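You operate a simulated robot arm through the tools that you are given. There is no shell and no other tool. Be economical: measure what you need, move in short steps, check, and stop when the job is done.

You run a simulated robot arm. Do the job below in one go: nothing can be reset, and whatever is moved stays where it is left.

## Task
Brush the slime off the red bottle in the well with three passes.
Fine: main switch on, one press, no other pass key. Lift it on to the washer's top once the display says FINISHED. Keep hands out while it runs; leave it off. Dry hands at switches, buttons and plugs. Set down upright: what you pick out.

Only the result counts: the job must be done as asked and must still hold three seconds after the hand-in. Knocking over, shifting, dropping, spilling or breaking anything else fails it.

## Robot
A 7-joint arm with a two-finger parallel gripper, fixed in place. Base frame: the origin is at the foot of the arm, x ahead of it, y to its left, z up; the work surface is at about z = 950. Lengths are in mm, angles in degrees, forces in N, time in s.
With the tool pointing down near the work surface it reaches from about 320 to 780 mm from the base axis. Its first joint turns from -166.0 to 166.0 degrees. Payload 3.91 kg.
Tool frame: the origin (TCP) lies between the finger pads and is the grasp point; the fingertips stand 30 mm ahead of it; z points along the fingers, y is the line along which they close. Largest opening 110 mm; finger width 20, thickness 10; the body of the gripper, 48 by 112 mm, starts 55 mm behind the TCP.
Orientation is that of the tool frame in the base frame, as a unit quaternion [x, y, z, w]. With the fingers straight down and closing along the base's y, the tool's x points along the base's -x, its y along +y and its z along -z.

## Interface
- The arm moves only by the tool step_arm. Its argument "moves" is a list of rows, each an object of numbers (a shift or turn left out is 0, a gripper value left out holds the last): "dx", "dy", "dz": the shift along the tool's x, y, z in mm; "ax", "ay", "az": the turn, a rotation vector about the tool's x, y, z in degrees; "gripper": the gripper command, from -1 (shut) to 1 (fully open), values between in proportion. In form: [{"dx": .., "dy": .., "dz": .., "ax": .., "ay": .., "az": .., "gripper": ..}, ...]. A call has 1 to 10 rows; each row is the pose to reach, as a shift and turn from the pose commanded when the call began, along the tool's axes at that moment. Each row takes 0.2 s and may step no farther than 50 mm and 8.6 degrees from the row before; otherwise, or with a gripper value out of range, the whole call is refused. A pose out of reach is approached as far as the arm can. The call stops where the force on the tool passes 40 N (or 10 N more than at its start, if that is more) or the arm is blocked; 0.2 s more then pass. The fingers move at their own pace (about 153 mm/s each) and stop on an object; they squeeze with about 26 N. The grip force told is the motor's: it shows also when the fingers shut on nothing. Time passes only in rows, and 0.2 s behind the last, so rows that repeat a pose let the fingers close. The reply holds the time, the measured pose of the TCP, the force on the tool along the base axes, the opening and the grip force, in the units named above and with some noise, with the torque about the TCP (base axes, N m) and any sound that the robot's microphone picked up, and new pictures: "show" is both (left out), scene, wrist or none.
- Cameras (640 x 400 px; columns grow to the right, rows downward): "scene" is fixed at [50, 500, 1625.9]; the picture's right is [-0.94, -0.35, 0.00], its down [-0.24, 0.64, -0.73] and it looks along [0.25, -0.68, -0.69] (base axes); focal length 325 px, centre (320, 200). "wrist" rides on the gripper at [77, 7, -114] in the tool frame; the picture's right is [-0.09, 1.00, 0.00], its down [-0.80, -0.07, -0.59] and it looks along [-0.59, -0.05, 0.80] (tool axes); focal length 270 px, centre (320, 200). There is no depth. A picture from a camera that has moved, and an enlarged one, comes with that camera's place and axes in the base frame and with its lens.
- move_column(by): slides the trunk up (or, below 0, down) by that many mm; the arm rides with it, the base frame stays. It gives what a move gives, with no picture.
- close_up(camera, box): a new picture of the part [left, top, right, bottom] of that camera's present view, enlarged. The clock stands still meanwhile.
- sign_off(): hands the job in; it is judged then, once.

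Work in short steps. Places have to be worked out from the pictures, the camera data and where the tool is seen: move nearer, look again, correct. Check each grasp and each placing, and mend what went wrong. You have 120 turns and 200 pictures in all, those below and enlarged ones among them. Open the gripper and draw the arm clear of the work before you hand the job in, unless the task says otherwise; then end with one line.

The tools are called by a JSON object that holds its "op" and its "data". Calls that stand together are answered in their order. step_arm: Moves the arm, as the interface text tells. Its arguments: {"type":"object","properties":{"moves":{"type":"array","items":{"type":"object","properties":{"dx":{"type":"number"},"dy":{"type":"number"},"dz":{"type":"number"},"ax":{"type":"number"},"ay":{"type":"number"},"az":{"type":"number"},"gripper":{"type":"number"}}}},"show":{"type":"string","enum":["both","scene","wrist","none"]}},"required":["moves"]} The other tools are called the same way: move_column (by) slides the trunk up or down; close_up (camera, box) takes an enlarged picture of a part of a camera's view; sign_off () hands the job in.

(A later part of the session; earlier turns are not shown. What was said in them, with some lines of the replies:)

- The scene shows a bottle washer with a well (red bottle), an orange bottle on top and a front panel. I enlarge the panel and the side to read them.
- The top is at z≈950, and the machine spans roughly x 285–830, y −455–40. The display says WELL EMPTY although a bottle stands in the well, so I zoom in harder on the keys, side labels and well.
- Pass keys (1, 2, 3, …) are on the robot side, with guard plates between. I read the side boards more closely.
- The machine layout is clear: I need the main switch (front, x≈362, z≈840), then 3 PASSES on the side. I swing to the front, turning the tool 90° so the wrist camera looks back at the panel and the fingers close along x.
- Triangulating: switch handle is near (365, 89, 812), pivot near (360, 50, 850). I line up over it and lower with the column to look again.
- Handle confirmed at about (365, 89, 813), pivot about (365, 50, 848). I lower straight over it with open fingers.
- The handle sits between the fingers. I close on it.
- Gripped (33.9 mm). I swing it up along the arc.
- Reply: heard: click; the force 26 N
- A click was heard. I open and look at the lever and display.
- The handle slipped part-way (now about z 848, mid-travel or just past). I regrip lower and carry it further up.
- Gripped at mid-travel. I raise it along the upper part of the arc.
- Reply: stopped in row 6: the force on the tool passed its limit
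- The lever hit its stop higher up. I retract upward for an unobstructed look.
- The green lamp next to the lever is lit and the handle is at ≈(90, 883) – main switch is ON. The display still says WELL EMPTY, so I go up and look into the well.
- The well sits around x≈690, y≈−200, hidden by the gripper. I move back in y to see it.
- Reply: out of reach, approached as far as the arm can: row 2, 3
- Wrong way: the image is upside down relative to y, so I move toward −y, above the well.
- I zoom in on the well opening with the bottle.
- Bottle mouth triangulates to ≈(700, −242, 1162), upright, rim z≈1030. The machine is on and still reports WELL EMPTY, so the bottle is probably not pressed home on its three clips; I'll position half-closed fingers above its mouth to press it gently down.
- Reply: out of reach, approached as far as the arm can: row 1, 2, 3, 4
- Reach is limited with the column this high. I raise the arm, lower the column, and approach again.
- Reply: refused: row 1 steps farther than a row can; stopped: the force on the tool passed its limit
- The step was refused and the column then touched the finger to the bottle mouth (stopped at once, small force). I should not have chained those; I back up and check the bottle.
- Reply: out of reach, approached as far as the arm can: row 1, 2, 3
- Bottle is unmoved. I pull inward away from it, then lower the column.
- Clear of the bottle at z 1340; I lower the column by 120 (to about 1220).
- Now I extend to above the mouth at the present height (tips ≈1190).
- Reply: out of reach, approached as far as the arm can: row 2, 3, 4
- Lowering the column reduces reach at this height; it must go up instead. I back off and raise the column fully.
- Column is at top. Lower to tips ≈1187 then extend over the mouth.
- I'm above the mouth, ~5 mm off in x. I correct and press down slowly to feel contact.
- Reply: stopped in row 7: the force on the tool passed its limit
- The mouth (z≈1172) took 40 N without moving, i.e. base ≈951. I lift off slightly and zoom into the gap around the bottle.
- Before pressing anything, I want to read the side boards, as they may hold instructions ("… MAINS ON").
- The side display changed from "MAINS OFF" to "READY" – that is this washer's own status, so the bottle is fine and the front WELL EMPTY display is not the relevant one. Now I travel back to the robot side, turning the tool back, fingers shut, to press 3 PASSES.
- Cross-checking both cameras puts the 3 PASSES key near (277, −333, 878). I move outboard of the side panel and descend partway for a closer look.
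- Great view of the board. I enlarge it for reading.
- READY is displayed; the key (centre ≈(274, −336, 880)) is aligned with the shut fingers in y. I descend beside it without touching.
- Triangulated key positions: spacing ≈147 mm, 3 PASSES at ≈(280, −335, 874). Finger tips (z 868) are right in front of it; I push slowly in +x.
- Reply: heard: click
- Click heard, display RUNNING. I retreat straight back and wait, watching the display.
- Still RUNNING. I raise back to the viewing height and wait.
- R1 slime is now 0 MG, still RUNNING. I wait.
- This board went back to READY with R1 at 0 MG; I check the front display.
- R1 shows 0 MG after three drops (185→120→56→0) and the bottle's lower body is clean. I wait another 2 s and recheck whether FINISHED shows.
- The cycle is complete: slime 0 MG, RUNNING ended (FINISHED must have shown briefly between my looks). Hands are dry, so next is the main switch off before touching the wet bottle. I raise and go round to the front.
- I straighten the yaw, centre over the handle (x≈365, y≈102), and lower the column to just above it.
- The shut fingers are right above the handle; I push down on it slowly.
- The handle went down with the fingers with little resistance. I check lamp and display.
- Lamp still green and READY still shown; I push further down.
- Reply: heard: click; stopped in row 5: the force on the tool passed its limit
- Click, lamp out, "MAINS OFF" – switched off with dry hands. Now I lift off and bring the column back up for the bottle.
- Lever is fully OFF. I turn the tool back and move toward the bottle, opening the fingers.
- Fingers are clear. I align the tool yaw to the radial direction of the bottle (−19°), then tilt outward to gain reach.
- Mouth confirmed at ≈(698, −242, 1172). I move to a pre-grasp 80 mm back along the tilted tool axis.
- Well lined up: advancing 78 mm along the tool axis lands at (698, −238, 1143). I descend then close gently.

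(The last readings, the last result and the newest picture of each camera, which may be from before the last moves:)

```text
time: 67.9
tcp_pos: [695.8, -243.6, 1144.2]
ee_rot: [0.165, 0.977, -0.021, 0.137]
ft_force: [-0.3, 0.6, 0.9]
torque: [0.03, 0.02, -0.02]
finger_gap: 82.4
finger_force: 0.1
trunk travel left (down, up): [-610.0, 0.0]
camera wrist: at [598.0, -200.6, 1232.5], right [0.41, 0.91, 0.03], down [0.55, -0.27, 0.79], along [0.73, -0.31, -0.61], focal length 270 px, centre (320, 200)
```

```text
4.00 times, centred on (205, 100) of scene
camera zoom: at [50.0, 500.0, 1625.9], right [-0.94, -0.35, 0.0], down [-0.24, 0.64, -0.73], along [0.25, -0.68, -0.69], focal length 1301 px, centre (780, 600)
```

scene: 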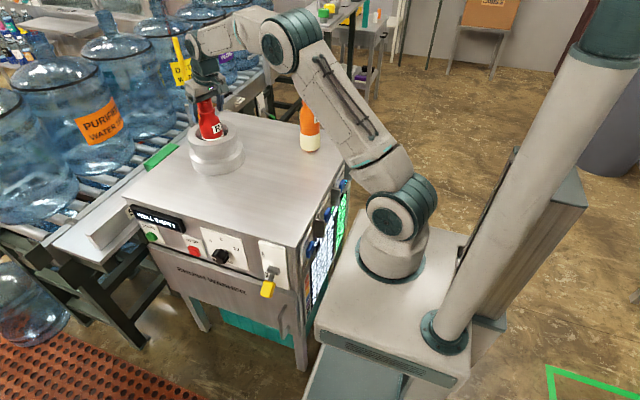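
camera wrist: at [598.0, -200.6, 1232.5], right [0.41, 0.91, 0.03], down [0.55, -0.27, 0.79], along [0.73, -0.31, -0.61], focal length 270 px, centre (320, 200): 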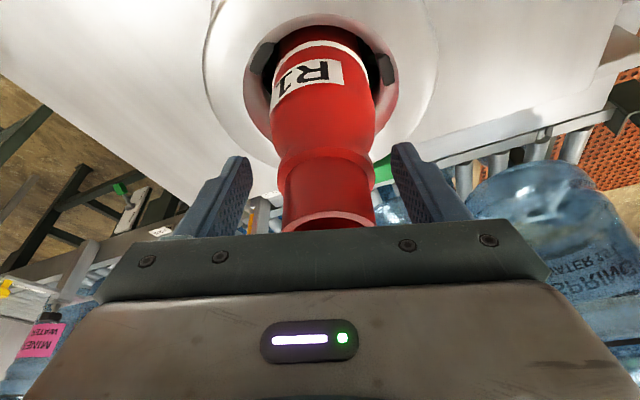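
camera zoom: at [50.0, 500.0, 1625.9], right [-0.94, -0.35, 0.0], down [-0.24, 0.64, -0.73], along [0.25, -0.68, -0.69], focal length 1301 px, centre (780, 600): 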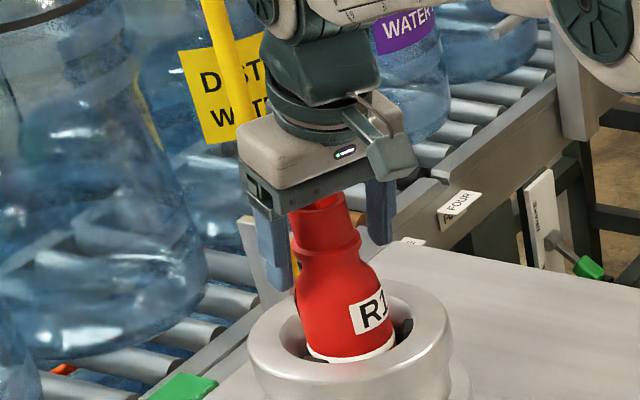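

Neck is between the fingers. Closing.

{"op": "step_arm", "data": {"moves": [{"gripper": -1}, {"gripper": -1}, {"gripper": -1}, {"gripper": -1}], "show": "wrist"}}

```text
time: 68.9
tcp_pos: [694.6, -241.4, 1147.2]
ee_rot: [0.165, 0.976, -0.021, 0.141]
ft_force: [1.9, 0.5, 21.0]
torque: [-0.34, -0.52, 0.02]
finger_gap: 42.6
finger_force: 25.9
trunk travel left (down, up): [-610.0, 0.0]
camera wrist: at [596.7, -199.8, 1235.2], right [0.41, 0.91, 0.03], down [0.54, -0.27, 0.8], along [0.73, -0.31, -0.6], focal length 270 px, centre (320, 200)
```

wrist: 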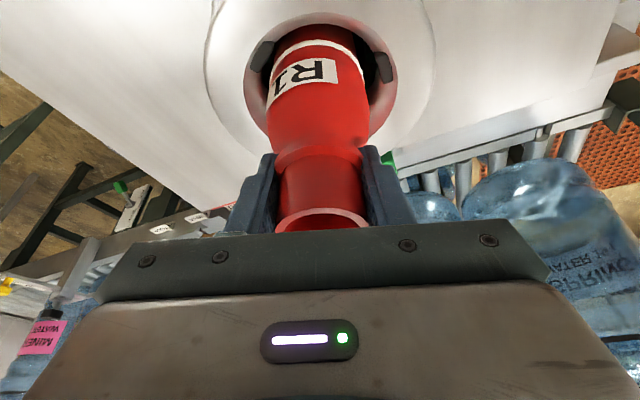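

Gripped at 42.6 mm (mouth tube, tips resting on the collar). I lift straight up 35 mm first and check.

{"op": "step_arm", "data": {"moves": [{"dx": -1.4, "dz": -5}, {"dx": -4.2, "dz": -14}, {"dx": -7, "dz": -24}, {"dx": -9.7, "dz": -34}], "show": "wrist"}}

{"op": "close_up", "data": {"camera": "scene", "box": [150, 50, 260, 180]}}

```text
time: 69.9
tcp_pos: [696.3, -242.4, 1178.9]
ee_rot: [0.165, 0.977, -0.02, 0.137]
ft_force: [0.7, -0.4, 0.1]
torque: [0.03, 0.02, 0.0]
finger_gap: 42.8
finger_force: 26.5
trunk travel left (down, up): [-610.0, 0.0]
camera wrist: at [598.1, -200.7, 1267.7], right [0.41, 0.91, 0.03], down [0.55, -0.27, 0.79], along [0.73, -0.31, -0.61], focal length 270 px, centre (320, 200)
```

wrist: 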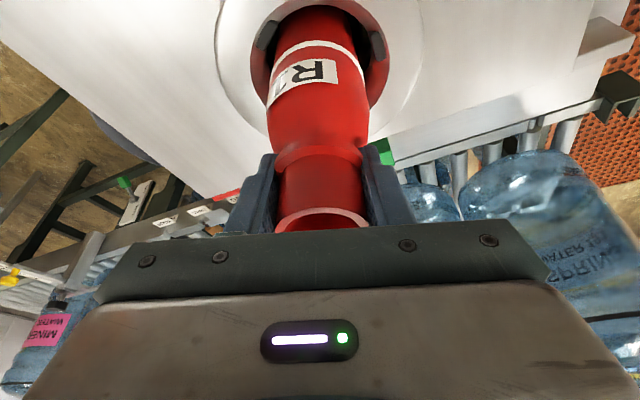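

```text
3.08 times, centred on (205, 115) of scene
camera zoom: at [50.0, 500.0, 1625.9], right [-0.94, -0.35, 0.0], down [-0.24, 0.64, -0.73], along [0.25, -0.68, -0.69], focal length 1001 px, centre (674, 462)
```

zoom: 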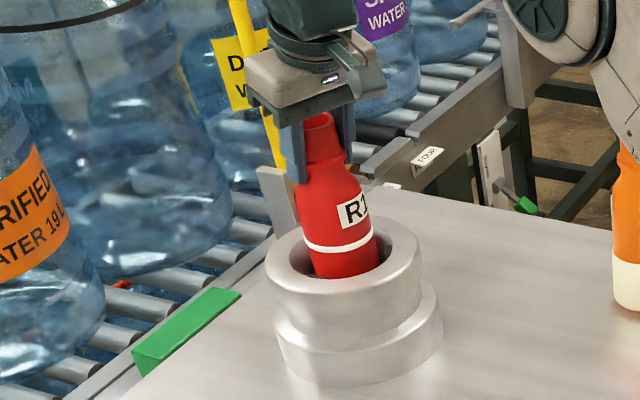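

The bottle rises cleanly. I lift 85 mm more to clear the rim.

{"op": "step_arm", "data": {"moves": [{"dx": -6, "dz": -20}, {"dx": -12, "dz": -41}, {"dx": -18, "dz": -62}, {"dx": -23.6, "dz": -82}], "show": "both"}}

{"op": "close_up", "data": {"camera": "scene", "box": [150, 30, 350, 180]}}

```text
time: 70.9
tcp_pos: [698.2, -243.3, 1265.7]
ee_rot: [0.164, 0.977, -0.02, 0.137]
ft_force: [0.5, 0.8, -1.5]
torque: [0.03, -0.03, 0.02]
finger_gap: 42.9
finger_force: 25.9
trunk travel left (down, up): [-610.0, 0.0]
camera wrist: at [599.2, -200.3, 1354.2], right [0.41, 0.91, 0.03], down [0.55, -0.27, 0.79], along [0.73, -0.31, -0.61], focal length 270 px, centre (320, 200)
```

scene: 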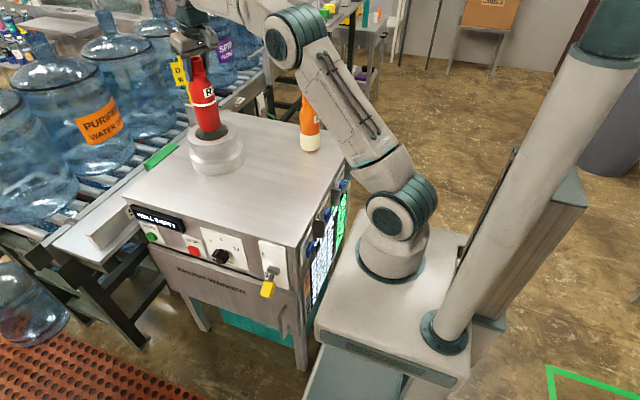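
wrist: 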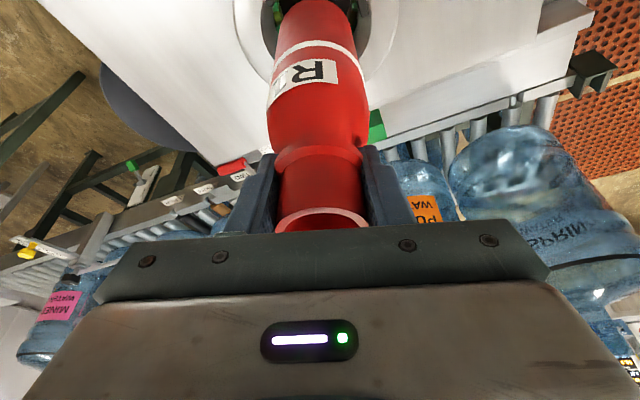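

```text
2.67 times, centred on (250, 105) of scene
camera zoom: at [50.0, 500.0, 1625.9], right [-0.94, -0.35, 0.0], down [-0.24, 0.64, -0.73], along [0.25, -0.68, -0.69], focal length 867 px, centre (507, 453)
```

zoom: 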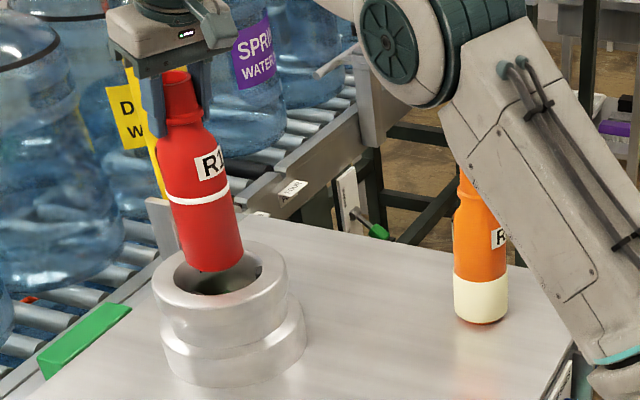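

Base ≈1065, above the rim (~1035). I raise 15 mm more and carry it toward a free spot near (520, −150).

{"op": "step_arm", "data": {"moves": [{"dx": -4, "dz": -15}, {"dx": 20, "dy": 4, "dz": -22}, {"dx": 50, "dy": 8, "dz": -31}, {"dx": 80, "dy": 13, "dz": -40}, {"dx": 110, "dy": 17, "dz": -48}, {"dx": 140, "dy": 22, "dz": -57}, {"dx": 166, "dy": 26, "dz": -64}, {"dx": 180, "dy": 28, "dz": -68}, {"dx": 186, "dy": 29, "dz": -70}, {"dx": 186, "dy": 29, "dz": -70}], "show": "both"}}

{"op": "close_up", "data": {"camera": "scene", "box": [150, 30, 350, 190]}}

```text
time: 73.1
tcp_pos: [519.6, -152.0, 1281.7]
ee_rot: [0.165, 0.976, -0.021, 0.138]
ft_force: [0.4, 0.2, -1.4]
torque: [-0.01, 0.03, -0.02]
finger_gap: 42.8
finger_force: 26.6
trunk travel left (down, up): [-610.0, 0.0]
camera wrist: at [420.9, -109.9, 1369.7], right [0.41, 0.91, 0.03], down [0.55, -0.27, 0.79], along [0.73, -0.31, -0.61], focal length 270 px, centre (320, 200)
```

scene: 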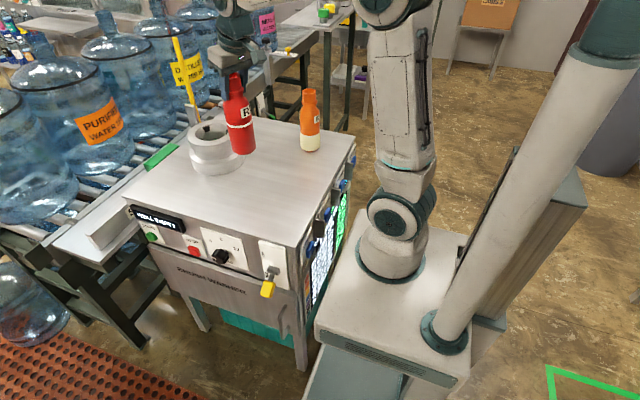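
wrist: 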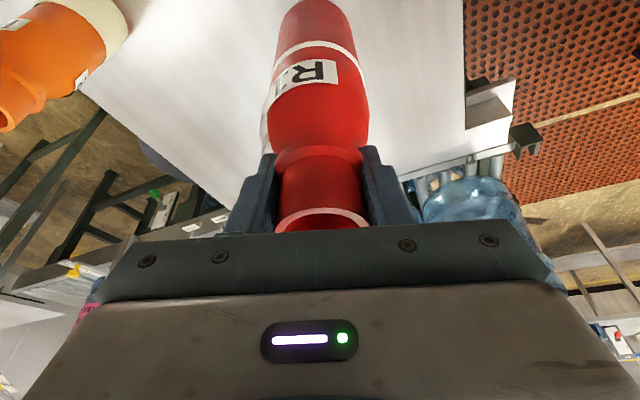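

```text
2.50 times, centred on (250, 110) of scene
camera zoom: at [50.0, 500.0, 1625.9], right [-0.94, -0.35, 0.0], down [-0.24, 0.64, -0.73], along [0.25, -0.68, -0.69], focal length 813 px, centre (495, 425)
```

zoom: 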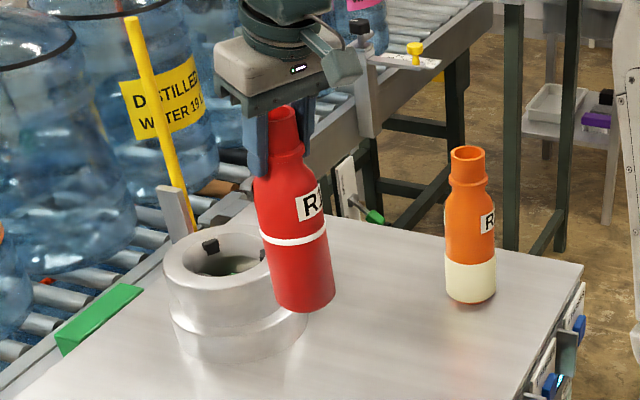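

Bottle is over the free spot, with perhaps a slight lean. I zoom in to measure it.

{"op": "close_up", "data": {"camera": "scene", "box": [210, 65, 270, 160]}}

```text
4.21 times, centred on (240, 112) of scene
camera zoom: at [50.0, 500.0, 1625.9], right [-0.94, -0.35, 0.0], down [-0.24, 0.64, -0.73], along [0.25, -0.68, -0.69], focal length 1369 px, centre (657, 568)
```

zoom: 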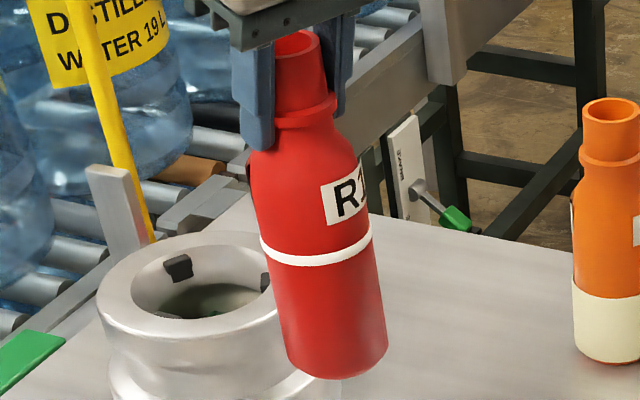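

It leans about 3° inward; I correct with a 3° tool tilt, then lower.

{"op": "step_arm", "data": {"moves": [{"ay": 3}, {"ay": 3}], "show": "none"}}

{"op": "close_up", "data": {"camera": "scene", "box": [210, 65, 270, 160]}}

```text
time: 73.7
tcp_pos: [518.1, -151.9, 1280.6]
ee_rot: [0.166, 0.98, -0.016, 0.112]
ft_force: [0.4, -0.6, -0.7]
torque: [-0.01, -0.03, -0.01]
finger_gap: 42.6
finger_force: 25.7
trunk travel left (down, up): [-610.0, 0.0]
```

```text
4.21 times, centred on (240, 112) of scene
camera zoom: at [50.0, 500.0, 1625.9], right [-0.94, -0.35, 0.0], down [-0.24, 0.64, -0.73], along [0.25, -0.68, -0.69], focal length 1369 px, centre (657, 568)
```

zoom: 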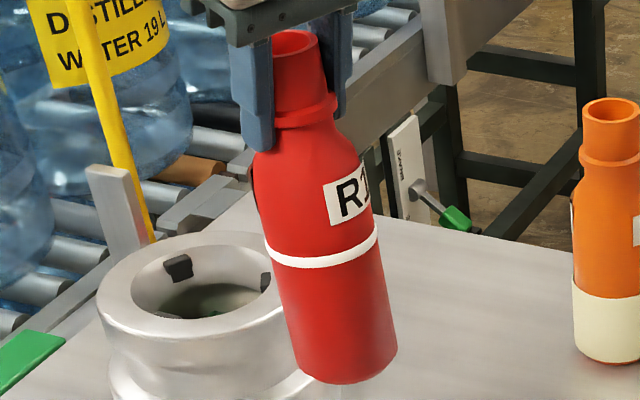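

Now within about 1° of vertical. I lower, slowing near the surface (expected contact at TCP z≈1147).

{"op": "step_arm", "data": {"moves": [{"dx": 9, "dz": 39}, {"dx": 18, "dz": 78}, {"dx": 24, "dz": 105}, {"dx": 27, "dz": 117}, {"dx": 28, "dz": 121.5}, {"dx": 28.8, "dz": 124.5}], "show": "none"}}

{"op": "close_up", "data": {"camera": "scene", "box": [190, 85, 290, 190]}}

```text
time: 75.1
tcp_pos: [518.6, -149.7, 1153.5]
ee_rot: [0.165, 0.98, -0.016, 0.112]
ft_force: [-0.3, 0.0, -0.6]
torque: [-0.02, -0.01, 0.01]
finger_gap: 42.7
finger_force: 26.5
trunk travel left (down, up): [-610.0, 0.0]
```

```text
3.81 times, centred on (240, 138) of scene
camera zoom: at [50.0, 500.0, 1625.9], right [-0.94, -0.35, 0.0], down [-0.24, 0.64, -0.73], along [0.25, -0.68, -0.69], focal length 1239 px, centre (625, 438)
```

zoom: 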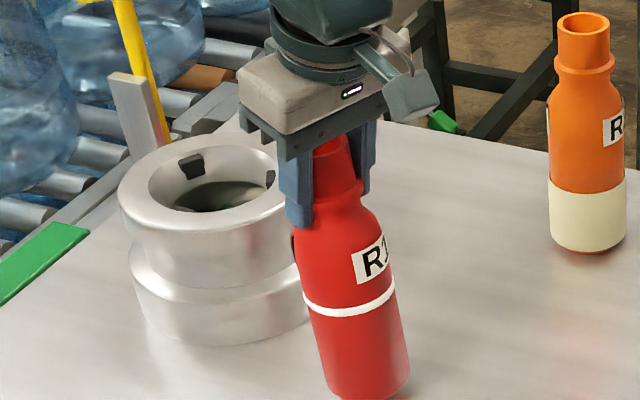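

Not yet in contact. I lower in small steps.

{"op": "step_arm", "data": {"moves": [{"dx": 0.5, "dz": 2}, {"dx": 0.9, "dz": 4}, {"dx": 1.4, "dz": 6}], "show": "none"}}

```text
time: 75.9
tcp_pos: [520.3, -149.6, 1147.7]
ee_rot: [0.166, 0.98, -0.016, 0.112]
ft_force: [-0.7, 0.3, -0.2]
torque: [0.0, -0.02, -0.01]
finger_gap: 42.7
finger_force: 27.0
trunk travel left (down, up): [-610.0, 0.0]
```

Still no load; 4 mm more in 1 mm steps.

{"op": "step_arm", "data": {"moves": [{"dx": 0.3, "dz": 1}, {"dx": 0.5, "dz": 2}, {"dx": 0.7, "dz": 3}], "show": "none"}}

{"op": "close_up", "data": {"camera": "scene", "box": [200, 100, 300, 210]}}

```text
time: 76.7
tcp_pos: [519.6, -150.2, 1145.3]
ee_rot: [0.165, 0.98, -0.017, 0.112]
ft_force: [0.4, -0.2, -0.8]
torque: [0.02, 0.01, 0.01]
finger_gap: 42.7
finger_force: 26.3
trunk travel left (down, up): [-610.0, 0.0]
```

```text
3.64 times, centred on (250, 155) of scene
camera zoom: at [50.0, 500.0, 1625.9], right [-0.94, -0.35, 0.0], down [-0.24, 0.64, -0.73], along [0.25, -0.68, -0.69], focal length 1182 px, centre (574, 364)
```

zoom: 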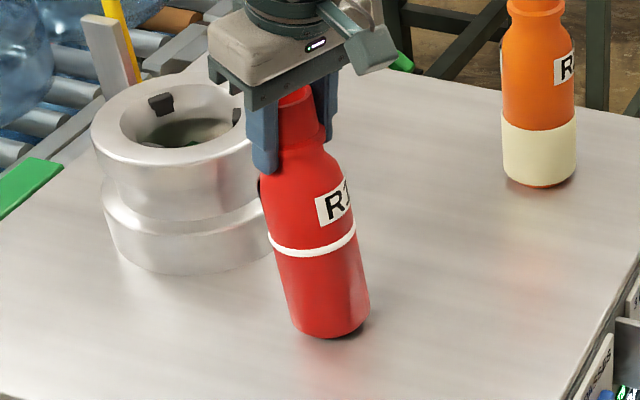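

Nearly touching and upright. Continue in 1 mm steps until load shows.

{"op": "step_arm", "data": {"moves": [{"dx": 0.3, "dz": 1}, {"dx": 0.5, "dz": 2}, {"dx": 0.7, "dz": 3}, {"dx": 0.9, "dz": 4}], "show": "none"}}

```text
time: 77.7
tcp_pos: [518.4, -150.7, 1141.7]
ee_rot: [0.166, 0.979, -0.017, 0.115]
ft_force: [-0.9, 0.2, 16.4]
torque: [-0.05, -0.21, 0.02]
finger_gap: 42.7
finger_force: 25.7
trunk travel left (down, up): [-610.0, 0.0]
```

Contact (16 N). I ease off 1 mm and open.

{"op": "step_arm", "data": {"moves": [{"dx": -0.3, "dz": -1.2}, {"dx": -0.3, "dz": -1.2, "gripper": -0.1}, {"dx": -0.3, "dz": -1.2, "gripper": 0.5}, {"dx": -0.3, "dz": -1.2, "gripper": 0.5}], "show": "wrist"}}

{"op": "close_up", "data": {"camera": "scene", "box": [200, 90, 300, 190]}}

```text
time: 78.7
tcp_pos: [518.0, -150.2, 1141.2]
ee_rot: [0.166, 0.98, -0.016, 0.112]
ft_force: [0.9, 1.1, -0.1]
torque: [-0.02, 0.02, -0.02]
finger_gap: 82.4
finger_force: 0.0
trunk travel left (down, up): [-610.0, 0.0]
camera wrist: at [424.9, -110.2, 1234.6], right [0.41, 0.91, 0.03], down [0.59, -0.28, 0.76], along [0.7, -0.29, -0.65], focal length 270 px, centre (320, 200)
```

wrist: 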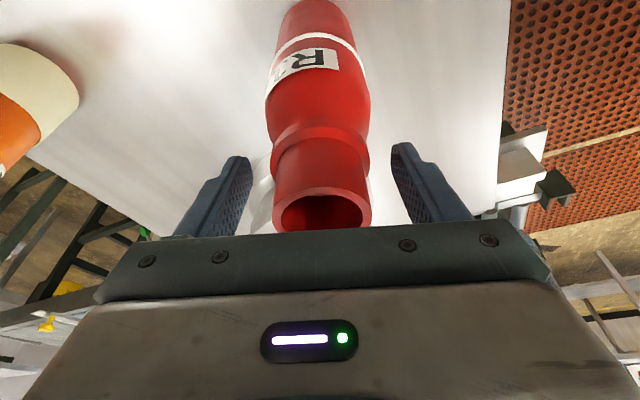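

```text
4.00 times, centred on (250, 140) of scene
camera zoom: at [50.0, 500.0, 1625.9], right [-0.94, -0.35, 0.0], down [-0.24, 0.64, -0.73], along [0.25, -0.68, -0.69], focal length 1301 px, centre (600, 440)
```

zoom: 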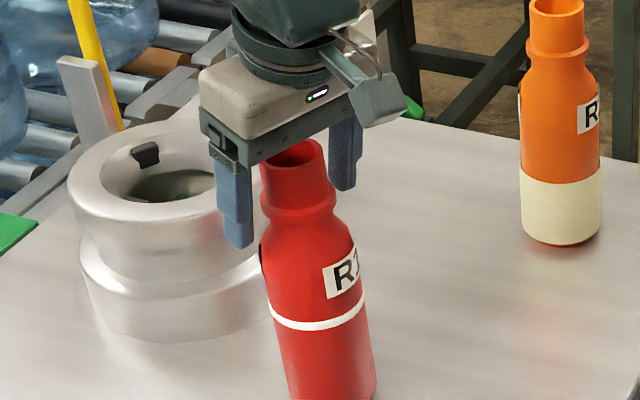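

Released, bottle standing. I withdraw back along the tool axis, then up and away.

{"op": "step_arm", "data": {"moves": [{"dz": -30}, {"dz": -70}, {"dz": -110}, {"dz": -150}, {"dx": 30, "dz": -180}, {"dx": 70, "dz": -190}], "show": "both"}}

{"op": "close_up", "data": {"camera": "scene", "box": [170, 70, 350, 270]}}

```text
time: 80.1
tcp_pos: [413.4, -114.4, 1311.9]
ee_rot: [0.165, 0.98, -0.016, 0.112]
ft_force: [-0.3, 0.4, -0.7]
torque: [0.01, -0.01, -0.05]
finger_gap: 82.4
finger_force: 0.1
trunk travel left (down, up): [-610.0, 0.0]
camera wrist: at [319.0, -74.0, 1405.5], right [0.41, 0.91, 0.02], down [0.59, -0.28, 0.76], along [0.7, -0.29, -0.65], focal length 270 px, centre (320, 200)
```

scene: 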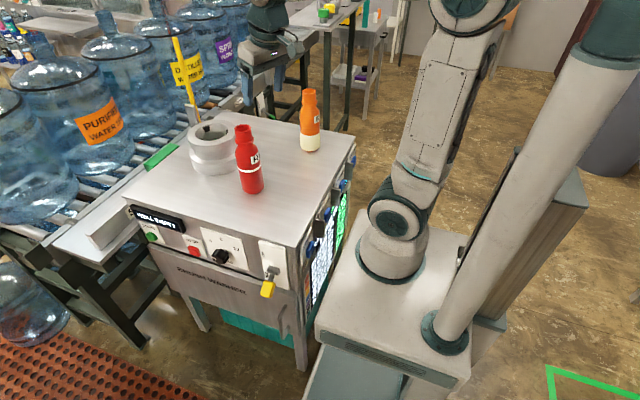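
wrist: 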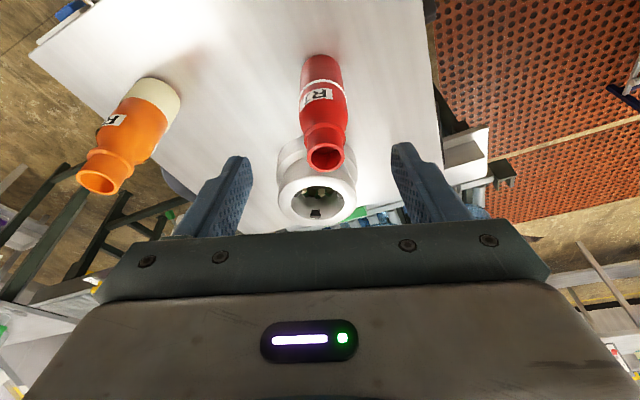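

```text
2.00 times, centred on (260, 170) of scene
camera zoom: at [50.0, 500.0, 1625.9], right [-0.94, -0.35, 0.0], down [-0.24, 0.64, -0.73], along [0.25, -0.68, -0.69], focal length 650 px, centre (440, 260)
```

zoom: 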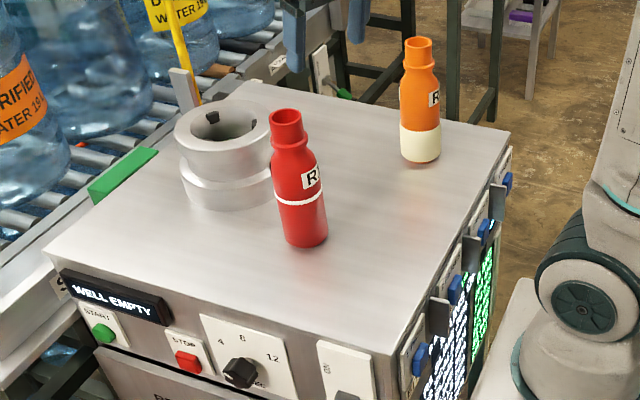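

The red bottle stands upright on the top, the orange one is untouched, and the lever is OFF. I open fully and hand in.

{"op": "step_arm", "data": {"moves": [{"gripper": 1}, {"gripper": 1}], "show": "none"}}

{"op": "sign_off", "data": {}}

```text
time: 80.7
tcp_pos: [414.1, -114.6, 1309.9]
ee_rot: [0.165, 0.98, -0.017, 0.112]
ft_force: [-0.5, 0.0, 0.1]
torque: [-0.01, 0.0, 0.03]
finger_gap: 109.9
finger_force: 0.0
trunk travel left (down, up): [-610.0, 0.0]
```

```text
The job is handed in.
```

The red bottle was brushed with one press of 3 PASSES (slime reading 0 MG), the washer was switched off with dry hands, and the bottle stands upright on its top; I never saw FINISHED, only RUNNING and then READY about 2 s later, and before the run I touched the bottle's mouth twice without moving it.
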